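You operate a simulated robot arm through the tools that you are given. There is no shell and no other tool. Be economical: measure what you need, move in short steps, check, and stop when the job is done.

Carry out the task below with a simulated robot arm. There is one attempt and no reset: what you move stays moved.

Task
Put the green axle tube from the fitter's bench on the parts tray on the fitter's bench.

The check looks at the end state, three seconds after you hand in, the way a careful person would. Anything else that was tipped, shoved, dropped, spilled or broken makes it a failure.

Robot
A 7-joint arm with a two-finger parallel gripper, fixed in place. Base frame: the origin is at the foot of the arm, x ahead of it, y to its left, z up; the work surface is at about z = 860. Lengths are in mm, angles in rad, forces in N, time in s.
With the tool pointing down near the work surface it reaches from about 240 to 680 mm from the base axis. Its first joint turns from -1.152 to 1.152 rad. Payload 2.4 kg.
The tool frame sits at the grasp point between the pads (the TCP): z along the fingers, y along the line on which they close. The tips reach 30 mm beyond it. The gripper opens to 94 mm. The fingers are 28 mm wide and 10 mm thick; the gripper's body (50 by 96 mm) begins 55 mm behind the TCP.
Orientation is that of the tool frame in the base frame, as a unit quaternion [x, y, z, w]. With the fingers straight down and closing along the base's y, the tool's x points along the base's -x, its y along +y and its z along -z.

Tools
- The arm moves only by the tool apply_moves. Its argument "series" is a list of rows, each a list of 7 numbers: the turn, a rotation vector about the base's x, y, z in rad, then the shift along the base's x, y, z in mm, then the gripper command, from -1 (fully open) to 1 (shut), values between in proportion. In form: [[ax, ay, az, dx, dy, dz, hand], ...]. A call has 1 to 20 rows; each row shifts and turns the commanded pose from where the row before left it. Each row takes 0.2 s and may step no farther than 50 mm and 0.15 rad from the row before; otherwise, or with a gripper value out of range, the whole call is refused. A pose out of reach is approached as far as the arm can. The call stops where the force on the tool passes 40 N (or 10 N more than at its start, if that is more) or the arm is blocked; 0.2 s more then pass. The fingers move at their own pace (about 153 mm/s each) and stop on an object; they squeeze with about 45 N. The grip force told is the motor's: it shows also when the fingers shut on nothing. Time passes only in rows, and 0.2 s behind the last, so rows that do not move let the fingers close. The reply holds the time, the measured pose of the TCP, the force on the tool along the base axes, the opening and the grip force, in the units named above and with some noise, and new pictures: "show" is both (left out), scene, wrist or none.
- Cameras (640 x 400 px; columns grow to the right, rows downward): "scene" is fixed at [54.7, 506.4, 1437.5]; the picture's right is [-0.50, -0.87, 0.00], its down [-0.59, 0.34, -0.73] and it looks along [0.64, -0.37, -0.68] (base axes); focal length 360 px, centre (320, 200). "wrist" rides on the gripper at [76, 14, -103] in the tool frame; the picture's right is [-0.18, 0.98, 0.00], its down [-0.75, -0.14, -0.64] and it looks along [-0.63, -0.12, 0.77] (tool axes); focal length 243 px, centre (320, 200). There is no depth. A picture from a camera that has moved, and an enlarged one, comes with that camera's place and axes in the base frame and with its lens. The place of the scene camera against the robot may be out by one fixed shift of up to 12 mm in any direction.
- zoom(camera, box): a new picture of the part [left, top, right, bottom] of that camera's present view, enlarged. The clock stands still meanwhile.
- sign_off(): hands the job in; it is judged then, once.

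Go step by step. Nothing tells you positions but the pictures and the camera data: compare them with the known pose of the tool, close in by small moves and look again before you grip or let go. The budget is 90 turns and 170 pictures, counting those below and the enlarged ones. Unless the task says otherwise, let go and move clear before handing in, and close with one line.

The tools are called after "Emit:" as a command line: name --pt "numbers of a row" for each row, then --argument value for the rest, lists and objects as JSON in quotes. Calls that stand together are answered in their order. apply_moves: Moves the arm, as the interface text tells. Its arguments: {"type":"object","properties":{"series":{"type":"array","items":{"type":"array","items":{"type":"number"}}},"show":{"type":"string","enum":["both","scene","wrist","none"]}},"required":["series"]} The other tools are called the same way: zoom (camera, box) takes an enlarged picture of a part of a camera's view; sign_off () hands the job in.

At the start:

```text
clock: 0.0
tool_pos: [448.7, 7.1, 1115.0]
orientation: [0.0, 1.0, 0.0, 0.0]
wrist_force: [-0.2, 0.6, -0.6]
grip_width: 94.0
gripper_force: 0.1
```

scene: 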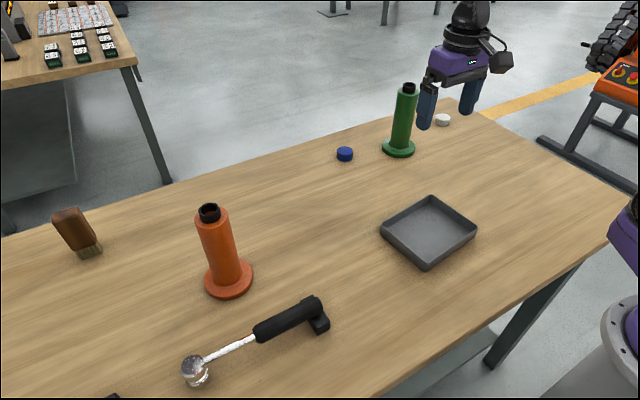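
wrist: 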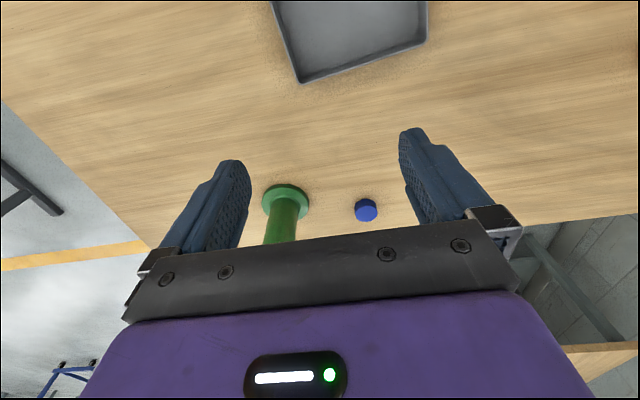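

The green tube stands upright at about (664, -97) with its top near z 1043, and the tray is centred near (387, 48). I'll take closer looks before moving.

Emit:
zoom --camera "scene" --box '[330, 70, 460, 170]'

Emit:
zoom --camera "scene" --box '[360, 180, 500, 280]'

```text
4.00 times, centred on (395, 120) of scene
camera zoom: at [54.7, 506.4, 1437.5], right [-0.5, -0.87, 0.0], down [-0.59, 0.34, -0.73], along [0.64, -0.37, -0.68], focal length 1439 px, centre (20, 520)
```

zoom: 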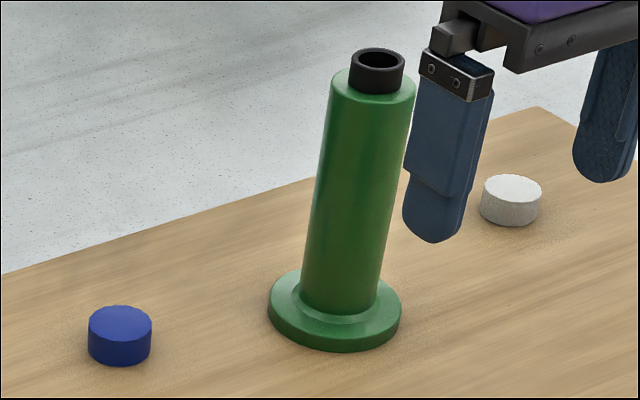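

```text
4.00 times, centred on (430, 230) of scene
camera zoom: at [54.7, 506.4, 1437.5], right [-0.5, -0.87, 0.0], down [-0.59, 0.34, -0.73], along [0.64, -0.37, -0.68], focal length 1439 px, centre (-120, 80)
```

zoom: 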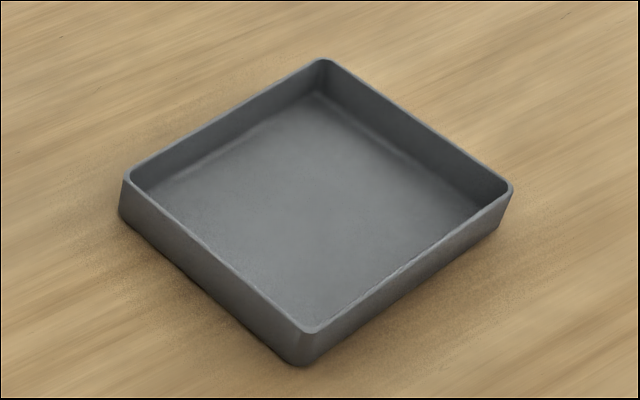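

The tube is about 51 mm across with a 90 mm flange, standing at about (668, -99) with its top near z 1051. I'll move over it at the current height and check the alignment.

Emit:
apply_moves --pt "0 0 0 40 -25 10 -1" --pt "0 0 0 45 -25 0 -1" --pt "0 0 0 45 -25 0 -1" --pt "0 0 0 45 -25 0 -1" --pt "0 0 0 40 -6 0 -1" --pt "0 0 0 0 0 0 -1" --pt "0 0 0 0 0 0 -1"

```text
refused: row 2 steps farther than a row can; nothing moved
```

The row steps were slightly too long, so I'll repeat the move with shorter ones.

Emit:
apply_moves --pt "0 0 0 40 -20 10 -1" --pt "0 0 0 40 -20 0 -1" --pt "0 0 0 40 -20 0 -1" --pt "0 0 0 40 -20 0 -1" --pt "0 0 0 40 -20 0 -1" --pt "0 0 0 19 -6 0 -1" --pt "0 0 0 0 0 0 -1" --pt "0 0 0 0 0 0 -1"

```text
clock: 1.8
tool_pos: [648.4, -92.4, 1125.3]
orientation: [0.001, 1.0, 0.0, -0.001]
wrist_force: [0.1, 0.2, 0.4]
grip_width: 93.8
gripper_force: 0.1
out of reach, approached as far as the arm can: row 6
camera wrist: at [572.6, -78.6, 1227.5], right [0.18, 0.98, 0.0], down [0.75, -0.14, 0.64], along [0.63, -0.12, -0.77], focal length 243 px, centre (320, 200)
```

scene: 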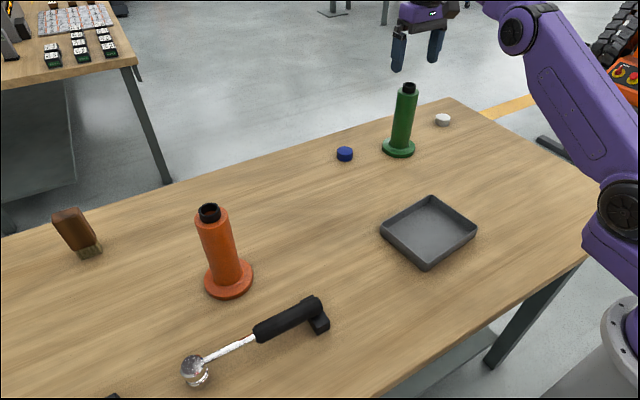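
wrist: 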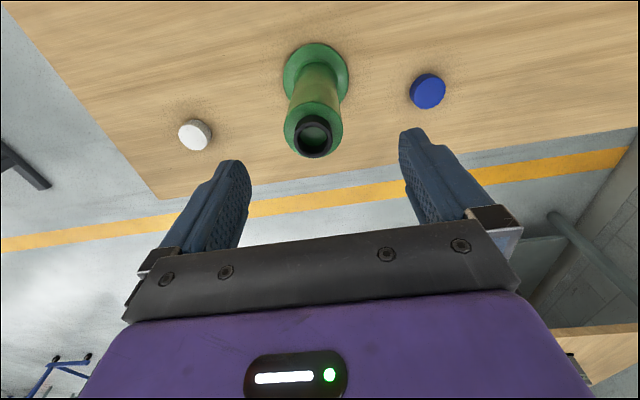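

The wrist view puts the tube axis at about (650, -99). The arm is near its reach limit, so I'll pull x back a little, descend part way and look.

Emit:
apply_moves --pt "0 0 0 -17 0 0 -1" --pt "0 0 0 0 0 -20 -1" --pt "0 0 0 0 0 -15 -1" --pt "0 0 0 0 0 0 -1"

```text
clock: 2.8
tool_pos: [630.6, -92.7, 1090.6]
orientation: [0.0, 1.0, 0.0, 0.0]
wrist_force: [0.3, -0.1, 0.3]
grip_width: 93.9
gripper_force: 0.1
camera wrist: at [555.6, -79.3, 1193.6], right [0.18, 0.98, 0.0], down [0.75, -0.14, 0.64], along [0.63, -0.12, -0.77], focal length 243 px, centre (320, 200)
```

scene: 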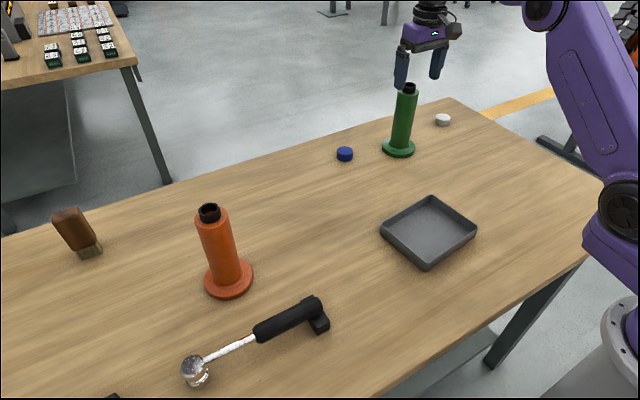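
wrist: 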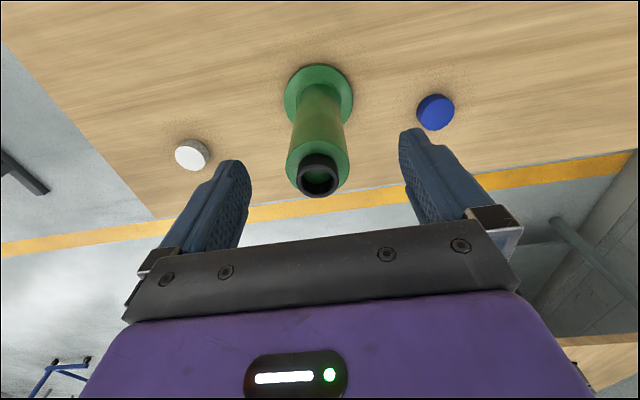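

Triangulating the two wrist views puts the axis at about (650, -99) with the top at z 1052. I'll centre over it and descend to about z 1010.

Emit:
apply_moves --pt "0 0 0 0 -6.3 -10 -1" --pt "0 0 0 20 0 0 -1" --pt "0 0 0 0 0 -20 -1" --pt "0 0 0 0 0 -20 -1" --pt "0 0 0 0 0 -15 -1" --pt "0 0 0 0 0 -15 -1" --pt "0 0 0 0 0 0 -1"

```text
clock: 4.4
tool_pos: [652.3, -99.4, 1009.8]
orientation: [0.0, 1.0, 0.001, -0.001]
wrist_force: [-0.7, 0.9, 0.4]
grip_width: 93.9
gripper_force: 0.0
camera wrist: at [575.0, -84.8, 1113.7], right [0.18, 0.98, 0.0], down [0.75, -0.14, 0.64], along [0.63, -0.12, -0.77], focal length 243 px, centre (320, 200)
```

scene: 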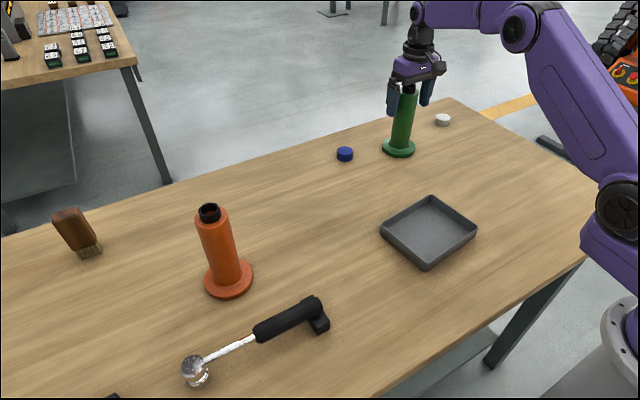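
wrist: 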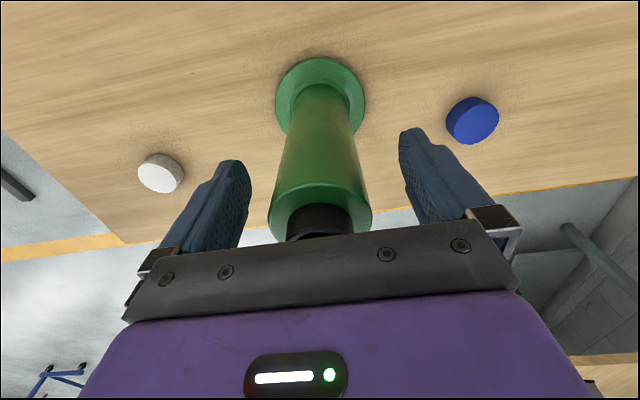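

The tube is between the fingers and nearly centred, so I'll close on it.

Emit:
apply_moves --pt "0 0 0 -3 0 0 -1" --pt "0 0 0 0 0 0 0.1" --pt "0 0 0 0 0 0 1" --pt "0 0 0 0 0 0 1" --pt "0 0 0 0 0 0 1"

Emit:
zoom --camera "scene" --box '[330, 60, 460, 160]'

```text
clock: 5.6
tool_pos: [648.7, -100.4, 1011.2]
orientation: [0.001, 1.0, -0.001, 0.001]
wrist_force: [1.8, -4.1, 1.3]
grip_width: 56.2
gripper_force: 45.2
camera wrist: at [572.0, -85.9, 1113.9], right [0.19, 0.98, 0.0], down [0.75, -0.14, 0.64], along [0.63, -0.12, -0.77], focal length 243 px, centre (320, 200)
```

scene: 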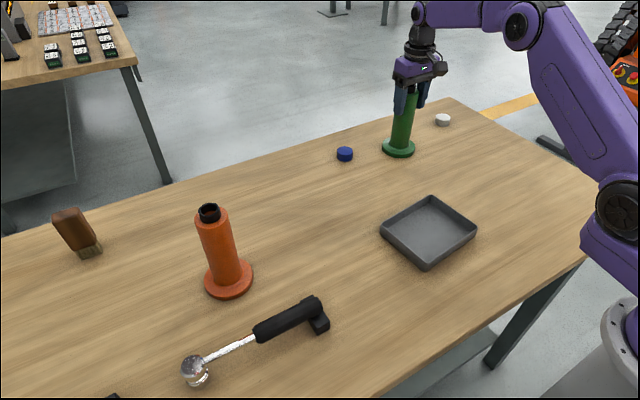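
wrist: 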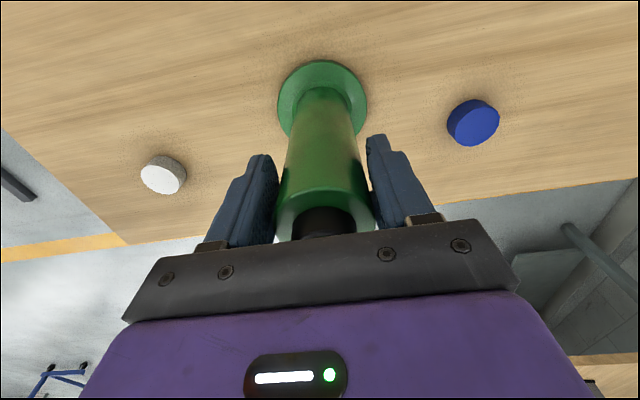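

```text
4.00 times, centred on (395, 110) of scene
camera zoom: at [54.7, 506.2, 1437.6], right [-0.5, -0.87, 0.0], down [-0.59, 0.34, -0.73], along [0.64, -0.37, -0.68], focal length 1439 px, centre (20, 560)
```

zoom: 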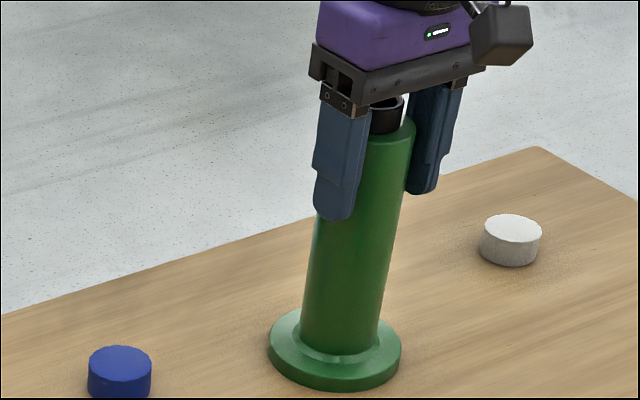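

The tube is gripped at 56 mm. I'll lift it a little to test the weight and the hold.

Emit:
apply_moves --pt "0 0 0 0 0 10 1" --pt "0 0 0 -5 0 15 1" --pt "0 0 0 -10 0 20 1" --pt "0 0 0 -10 0 15 1" --pt "0 0 0 0 0 0 1"

```text
clock: 6.8
tool_pos: [623.8, -99.0, 1068.9]
orientation: [0.0, 1.0, 0.0, -0.001]
wrist_force: [0.3, 0.4, -14.2]
grip_width: 56.2
gripper_force: 45.0
camera wrist: at [546.9, -84.2, 1171.6], right [0.18, 0.98, 0.0], down [0.75, -0.14, 0.64], along [0.63, -0.12, -0.77], focal length 243 px, centre (320, 200)
```

scene: 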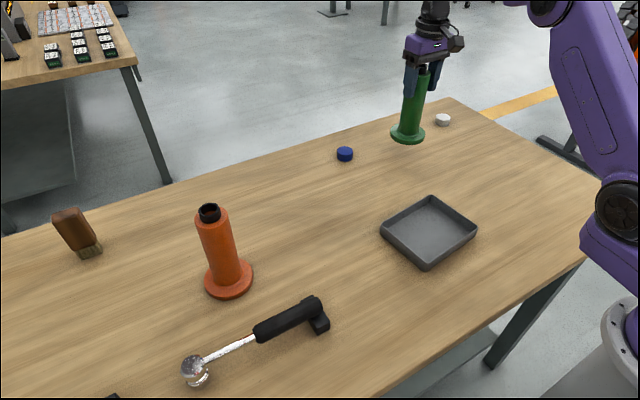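
wrist: 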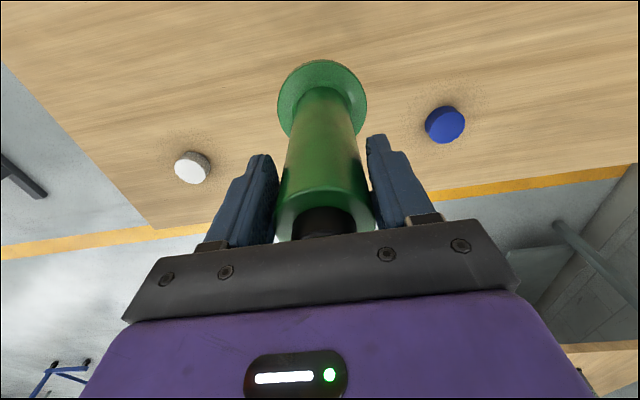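

It is held firmly and hangs straight, at about 1.4 kg. Next I'll carry it to just short of the tray, with its base well above the rim, and look.

Emit:
apply_moves --pt "0 0 0 0 0 15 1" --pt "0 0 0 -15 10 10 1" --pt "0 0 0 -25 16 0 1" --pt "0 0 0 -25 16 0 1" --pt "0 0 0 -25 16 0 1" --pt "0 0 0 -25 16 0 1" --pt "0 0 0 -25 16 0 1" --pt "0 0 0 -25 16 0 1" --pt "0 0 0 -25 16 0 1" --pt "0 0 0 -25 16 0 1" --pt "0 0 0 -20 11 0 1" --pt "0 0 0 -10 0 0 1" --pt "0 0 0 0 0 0 1"

```text
clock: 9.6
tool_pos: [378.5, 50.1, 1094.7]
orientation: [0.0, 1.0, 0.0, -0.001]
wrist_force: [-0.3, 0.0, -14.2]
grip_width: 55.7
gripper_force: 44.7
camera wrist: at [301.6, 64.1, 1197.3], right [0.18, 0.98, 0.0], down [0.75, -0.14, 0.64], along [0.63, -0.12, -0.77], focal length 243 px, centre (320, 200)
```

scene: 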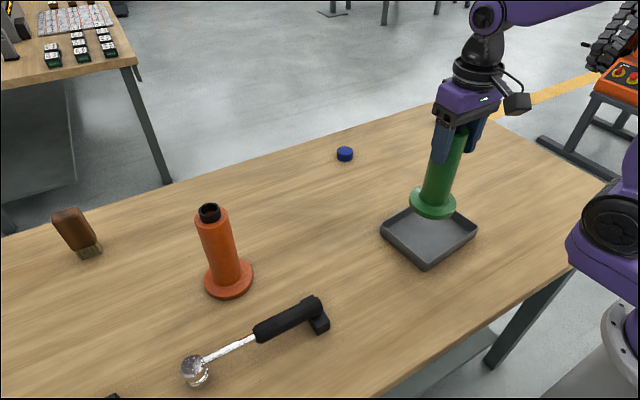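
wrist: 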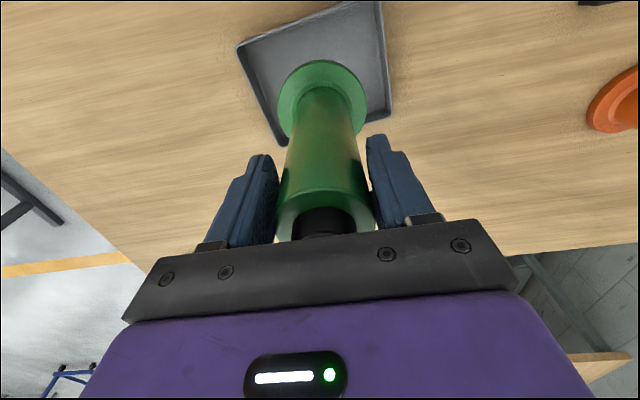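

From the wrist view, the tray is about 123 × 152 mm and centred at (380, 50), directly below the tube. I'll lower the base to just above the rim and check again.

Emit:
apply_moves --pt "0 0 0 1 0 -15 1" --pt "0 0 0 0 0 -15 1" --pt "0 0 0 0 0 -10 1" --pt "0 0 0 0 0 0 1"

Emit:
zoom --camera "scene" --box '[360, 180, 500, 280]'

Emit:
zoom --camera "wrist" --box '[220, 0, 420, 160]'

```text
clock: 10.6
tool_pos: [378.9, 49.8, 1055.0]
orientation: [-0.001, 1.0, 0.0, 0.0]
wrist_force: [-0.5, -0.2, -13.6]
grip_width: 55.9
gripper_force: 45.1
camera wrist: at [302.8, 63.8, 1157.5], right [0.18, 0.98, 0.0], down [0.75, -0.14, 0.64], along [0.63, -0.12, -0.77], focal length 243 px, centre (320, 200)
```

scene: 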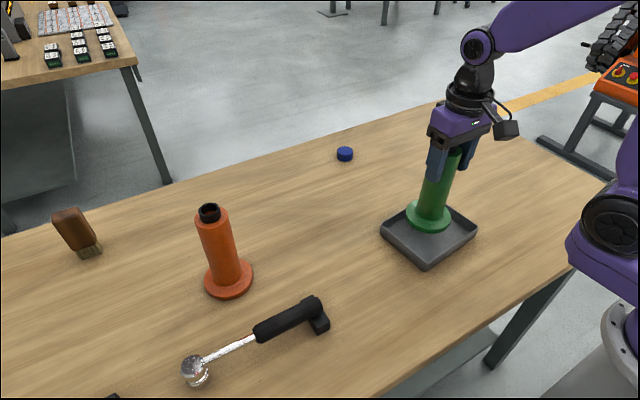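
wrist: 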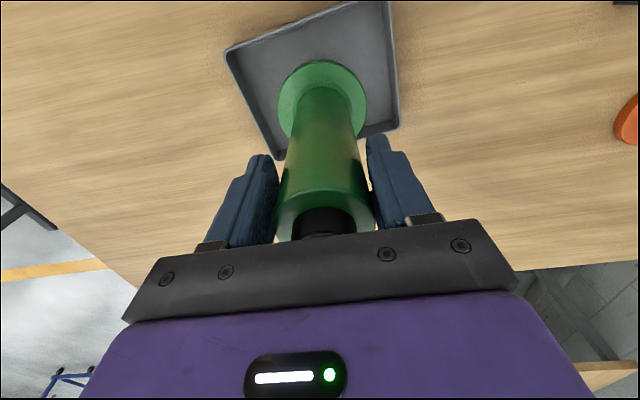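

```text
4.00 times, centred on (430, 230) of scene
camera zoom: at [54.8, 506.4, 1437.5], right [-0.5, -0.87, 0.0], down [-0.59, 0.34, -0.73], along [0.64, -0.37, -0.68], focal length 1439 px, centre (-120, 80)
```

zoom: 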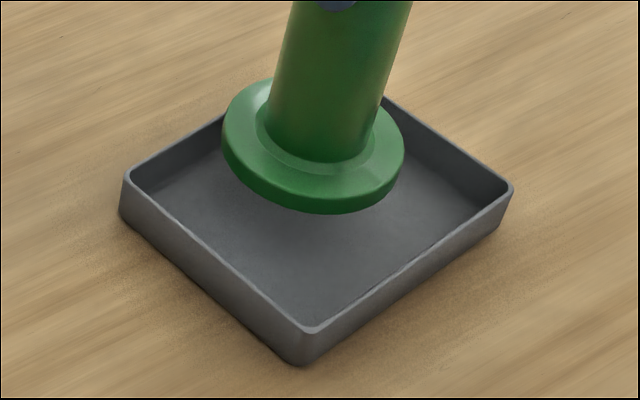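

```text
2.50 times, centred on (320, 80) of wrist
camera zoom: at [302.8, 63.8, 1157.5], right [0.18, 0.98, 0.0], down [0.75, -0.14, 0.64], along [0.63, -0.12, -0.77], focal length 606 px, centre (320, 500)
```

zoom: 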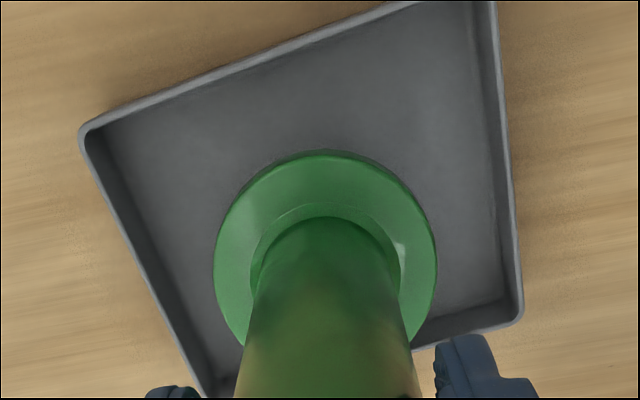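

The tube is centred over the tray, so I'll lower it to just above the floor and check again.

Emit:
apply_moves --pt "0 0 0 1 0 -10 1" --pt "0 0 0 0 0 -10 1" --pt "0 0 0 0 0 -8 1" --pt "0 0 0 0 0 0 1"

Emit:
zoom --camera "scene" --box '[360, 180, 500, 280]'

```text
clock: 11.6
tool_pos: [379.3, 50.6, 1026.9]
orientation: [0.001, 1.0, 0.0, 0.0]
wrist_force: [0.8, 0.3, -13.9]
grip_width: 56.0
gripper_force: 45.4
camera wrist: at [303.9, 63.3, 1129.7], right [0.18, 0.98, 0.0], down [0.75, -0.14, 0.64], along [0.63, -0.12, -0.77], focal length 243 px, centre (320, 200)
```

scene: 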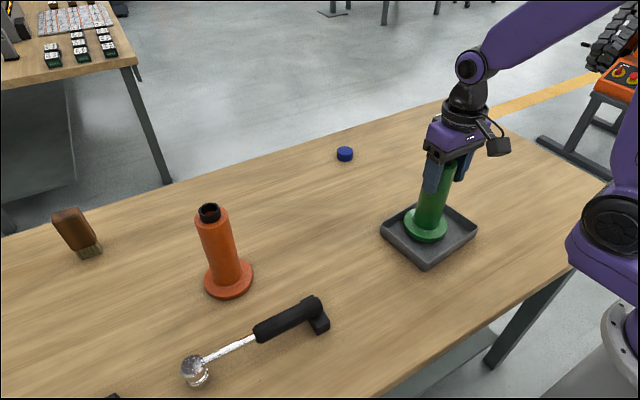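
wrist: 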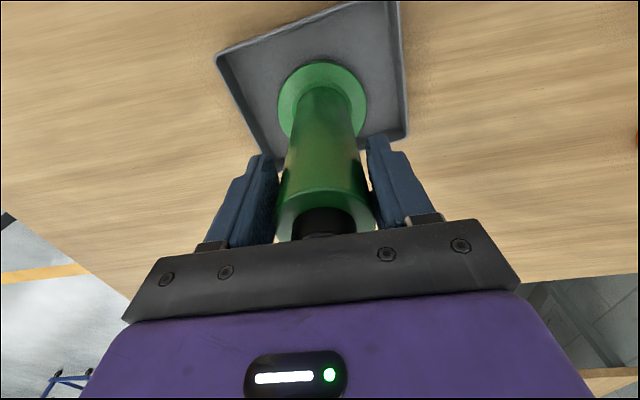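

```text
4.00 times, centred on (430, 230) of scene
camera zoom: at [54.8, 506.4, 1437.5], right [-0.5, -0.87, 0.0], down [-0.59, 0.34, -0.73], along [0.64, -0.37, -0.68], focal length 1439 px, centre (-120, 80)
```

zoom: 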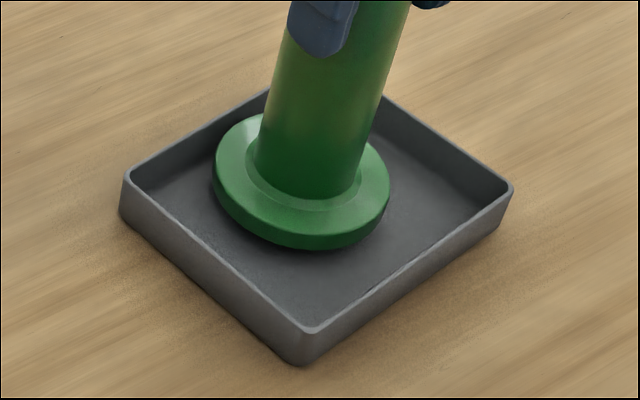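

The flange sits about 5 mm off centre toward +y but is well inside the walls. I'll nudge it back and lower until it touches the floor.

Emit:
apply_moves --pt "0 0 0 -2 -5 0 1" --pt "0 0 0 0 0 -5 1" --pt "0 0 0 0 0 -4 1" --pt "0 0 0 0 0 -1 1" --pt "0 0 0 0 0 0 1"

Emit:
zoom --camera "scene" --box '[360, 180, 500, 280]'

```text
clock: 12.8
tool_pos: [378.1, 45.1, 1017.5]
orientation: [0.0, 1.0, 0.0, 0.0]
wrist_force: [0.4, -0.6, -14.1]
grip_width: 55.9
gripper_force: 45.0
camera wrist: at [301.6, 58.6, 1119.8], right [0.18, 0.98, 0.0], down [0.75, -0.14, 0.64], along [0.63, -0.12, -0.77], focal length 243 px, centre (320, 200)
```

scene: 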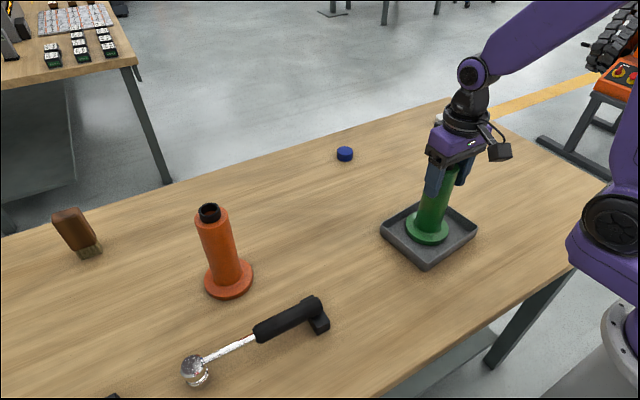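
wrist: 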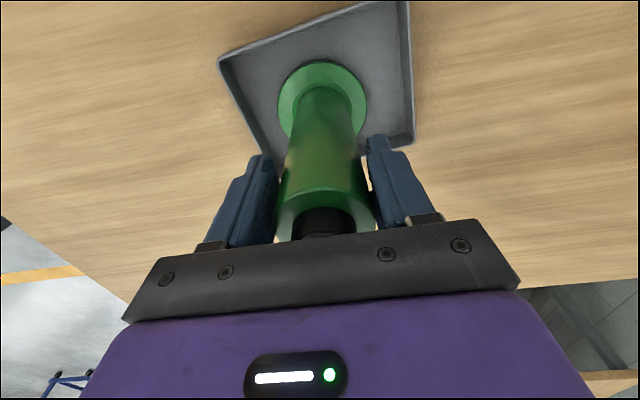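

```text
4.00 times, centred on (430, 230) of scene
camera zoom: at [54.8, 506.4, 1437.5], right [-0.5, -0.87, 0.0], down [-0.59, 0.34, -0.73], along [0.64, -0.37, -0.68], focal length 1439 px, centre (-120, 80)
```

zoom: 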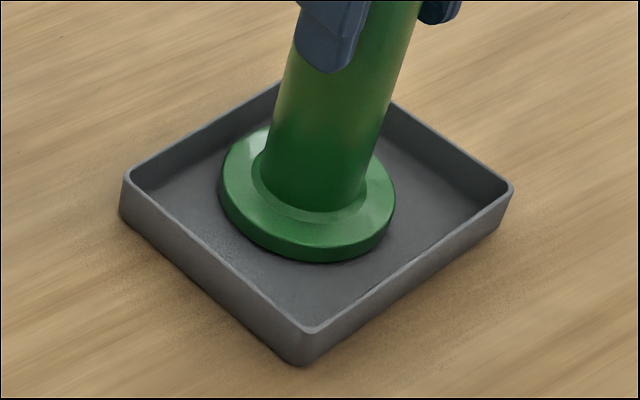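

The tube is centred but not yet touching the floor, since the force is unchanged. I'll lower it in 1 mm steps.

Emit:
apply_moves --pt "0 0 0 0 0 -1 1" --pt "0 0 0 0 0 -1 1" --pt "0 0 0 0 0 -0.5 1" --pt "0 0 0 0 0 0 1" --show "none"

```text
clock: 13.8
tool_pos: [379.2, 44.4, 1014.8]
orientation: [0.0, 1.0, 0.0, 0.0]
wrist_force: [-5.6, -0.7, 11.5]
grip_width: 55.8
gripper_force: 45.2
```

It's now touching and pressing slightly. I'll ease up a little, then open gently.

Emit:
apply_moves --pt "0 0 0 0 0 0.6 1" --pt "0 0 0 0 0 0 1" --show "none"

```text
clock: 14.4
tool_pos: [378.7, 44.9, 1013.8]
orientation: [-0.001, 1.0, 0.0, 0.001]
wrist_force: [-1.6, 0.7, 3.1]
grip_width: 55.8
gripper_force: 44.7
```

Emit:
apply_moves --pt "0 0 0 0 0 0 -0.3" --pt "0 0 0 0 0 0 -0.7" --pt "0 0 0 0 0 0 -1" --pt "0 0 0 0 0 0 -1"

```text
clock: 15.4
tool_pos: [378.3, 44.7, 1015.7]
orientation: [0.0, 1.0, 0.0, 0.0]
wrist_force: [0.5, 0.0, 0.6]
grip_width: 94.1
gripper_force: 0.0
camera wrist: at [302.2, 58.5, 1117.7], right [0.18, 0.98, 0.0], down [0.75, -0.14, 0.64], along [0.63, -0.12, -0.77], focal length 243 px, centre (320, 200)
```

scene: 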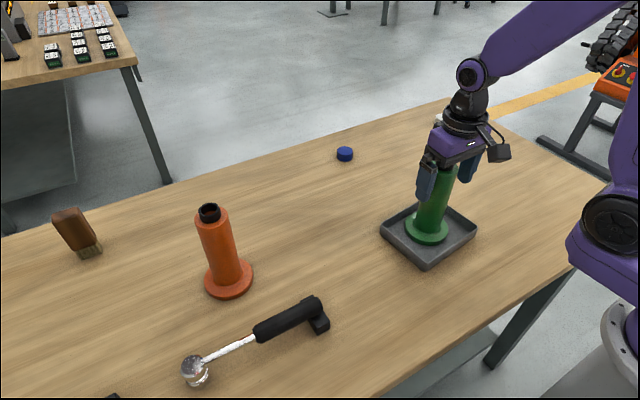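
wrist: 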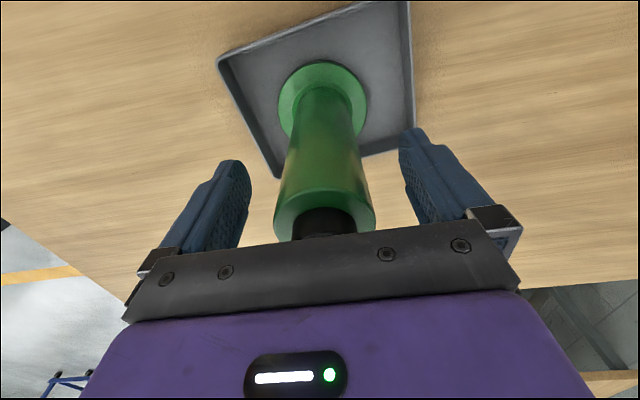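

The fingers are open and the tube is standing. I'll raise the gripper straight up and clear.

Emit:
apply_moves --pt "0 0 0 0 0 15 -1" --pt "0 0 0 0 0 25 -1" --pt "0 0 0 0 0 40 -1" --pt "0 0 0 0 0 45 -1" --pt "0 0 0 0 0 0 -1" --pt "0 0 0 0 0 0 -1"

Emit:
zoom --camera "scene" --box '[340, 140, 508, 280]'

```text
clock: 16.8
tool_pos: [376.6, 45.0, 1141.2]
orientation: [0.0, 1.0, 0.0, 0.0]
wrist_force: [-0.8, 0.3, 0.8]
grip_width: 93.9
gripper_force: 0.0
camera wrist: at [300.9, 59.1, 1244.3], right [0.18, 0.98, 0.0], down [0.75, -0.14, 0.64], along [0.63, -0.12, -0.77], focal length 243 px, centre (320, 200)
```

scene: 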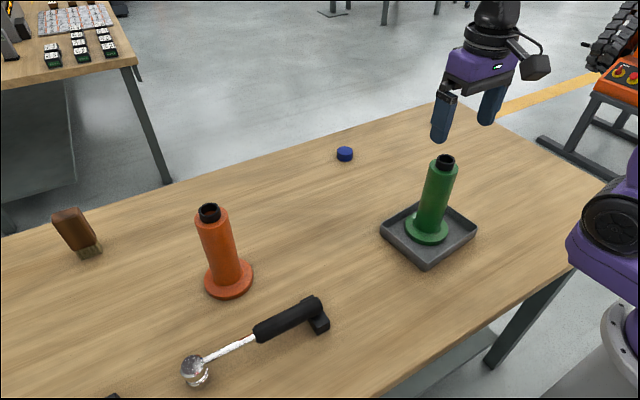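
wrist: 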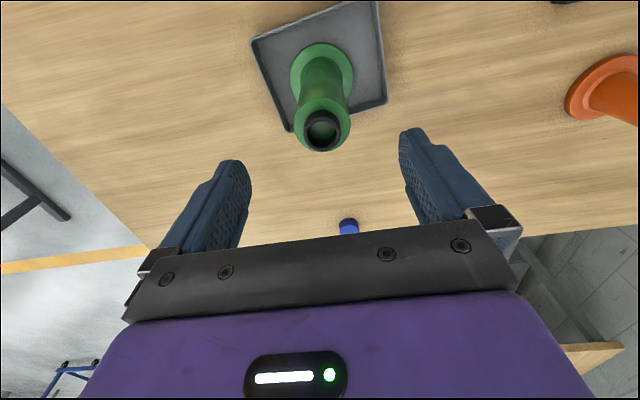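

```text
2.86 times, centred on (424, 210) of scene
camera zoom: at [54.7, 506.4, 1437.5], right [-0.5, -0.87, 0.0], down [-0.59, 0.34, -0.73], along [0.64, -0.37, -0.68], focal length 1028 px, centre (23, 171)
```

zoom: 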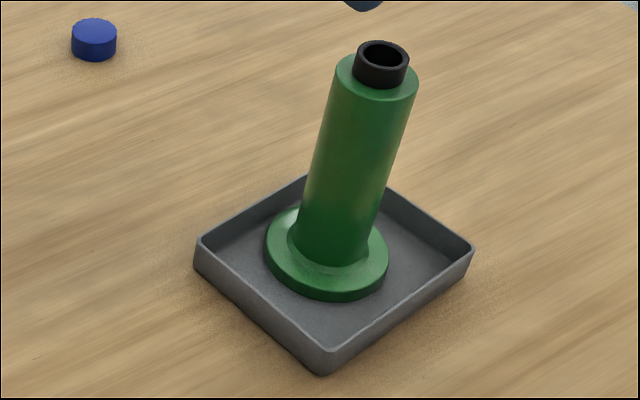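

The tube stands upright and flat inside the tray, the tray hasn't moved, and the gripper is clear. I'm handing in.

Emit:
sign_off

```text
The job is handed in.
```

The green axle tube is standing upright in the parts tray, and nothing else was disturbed.
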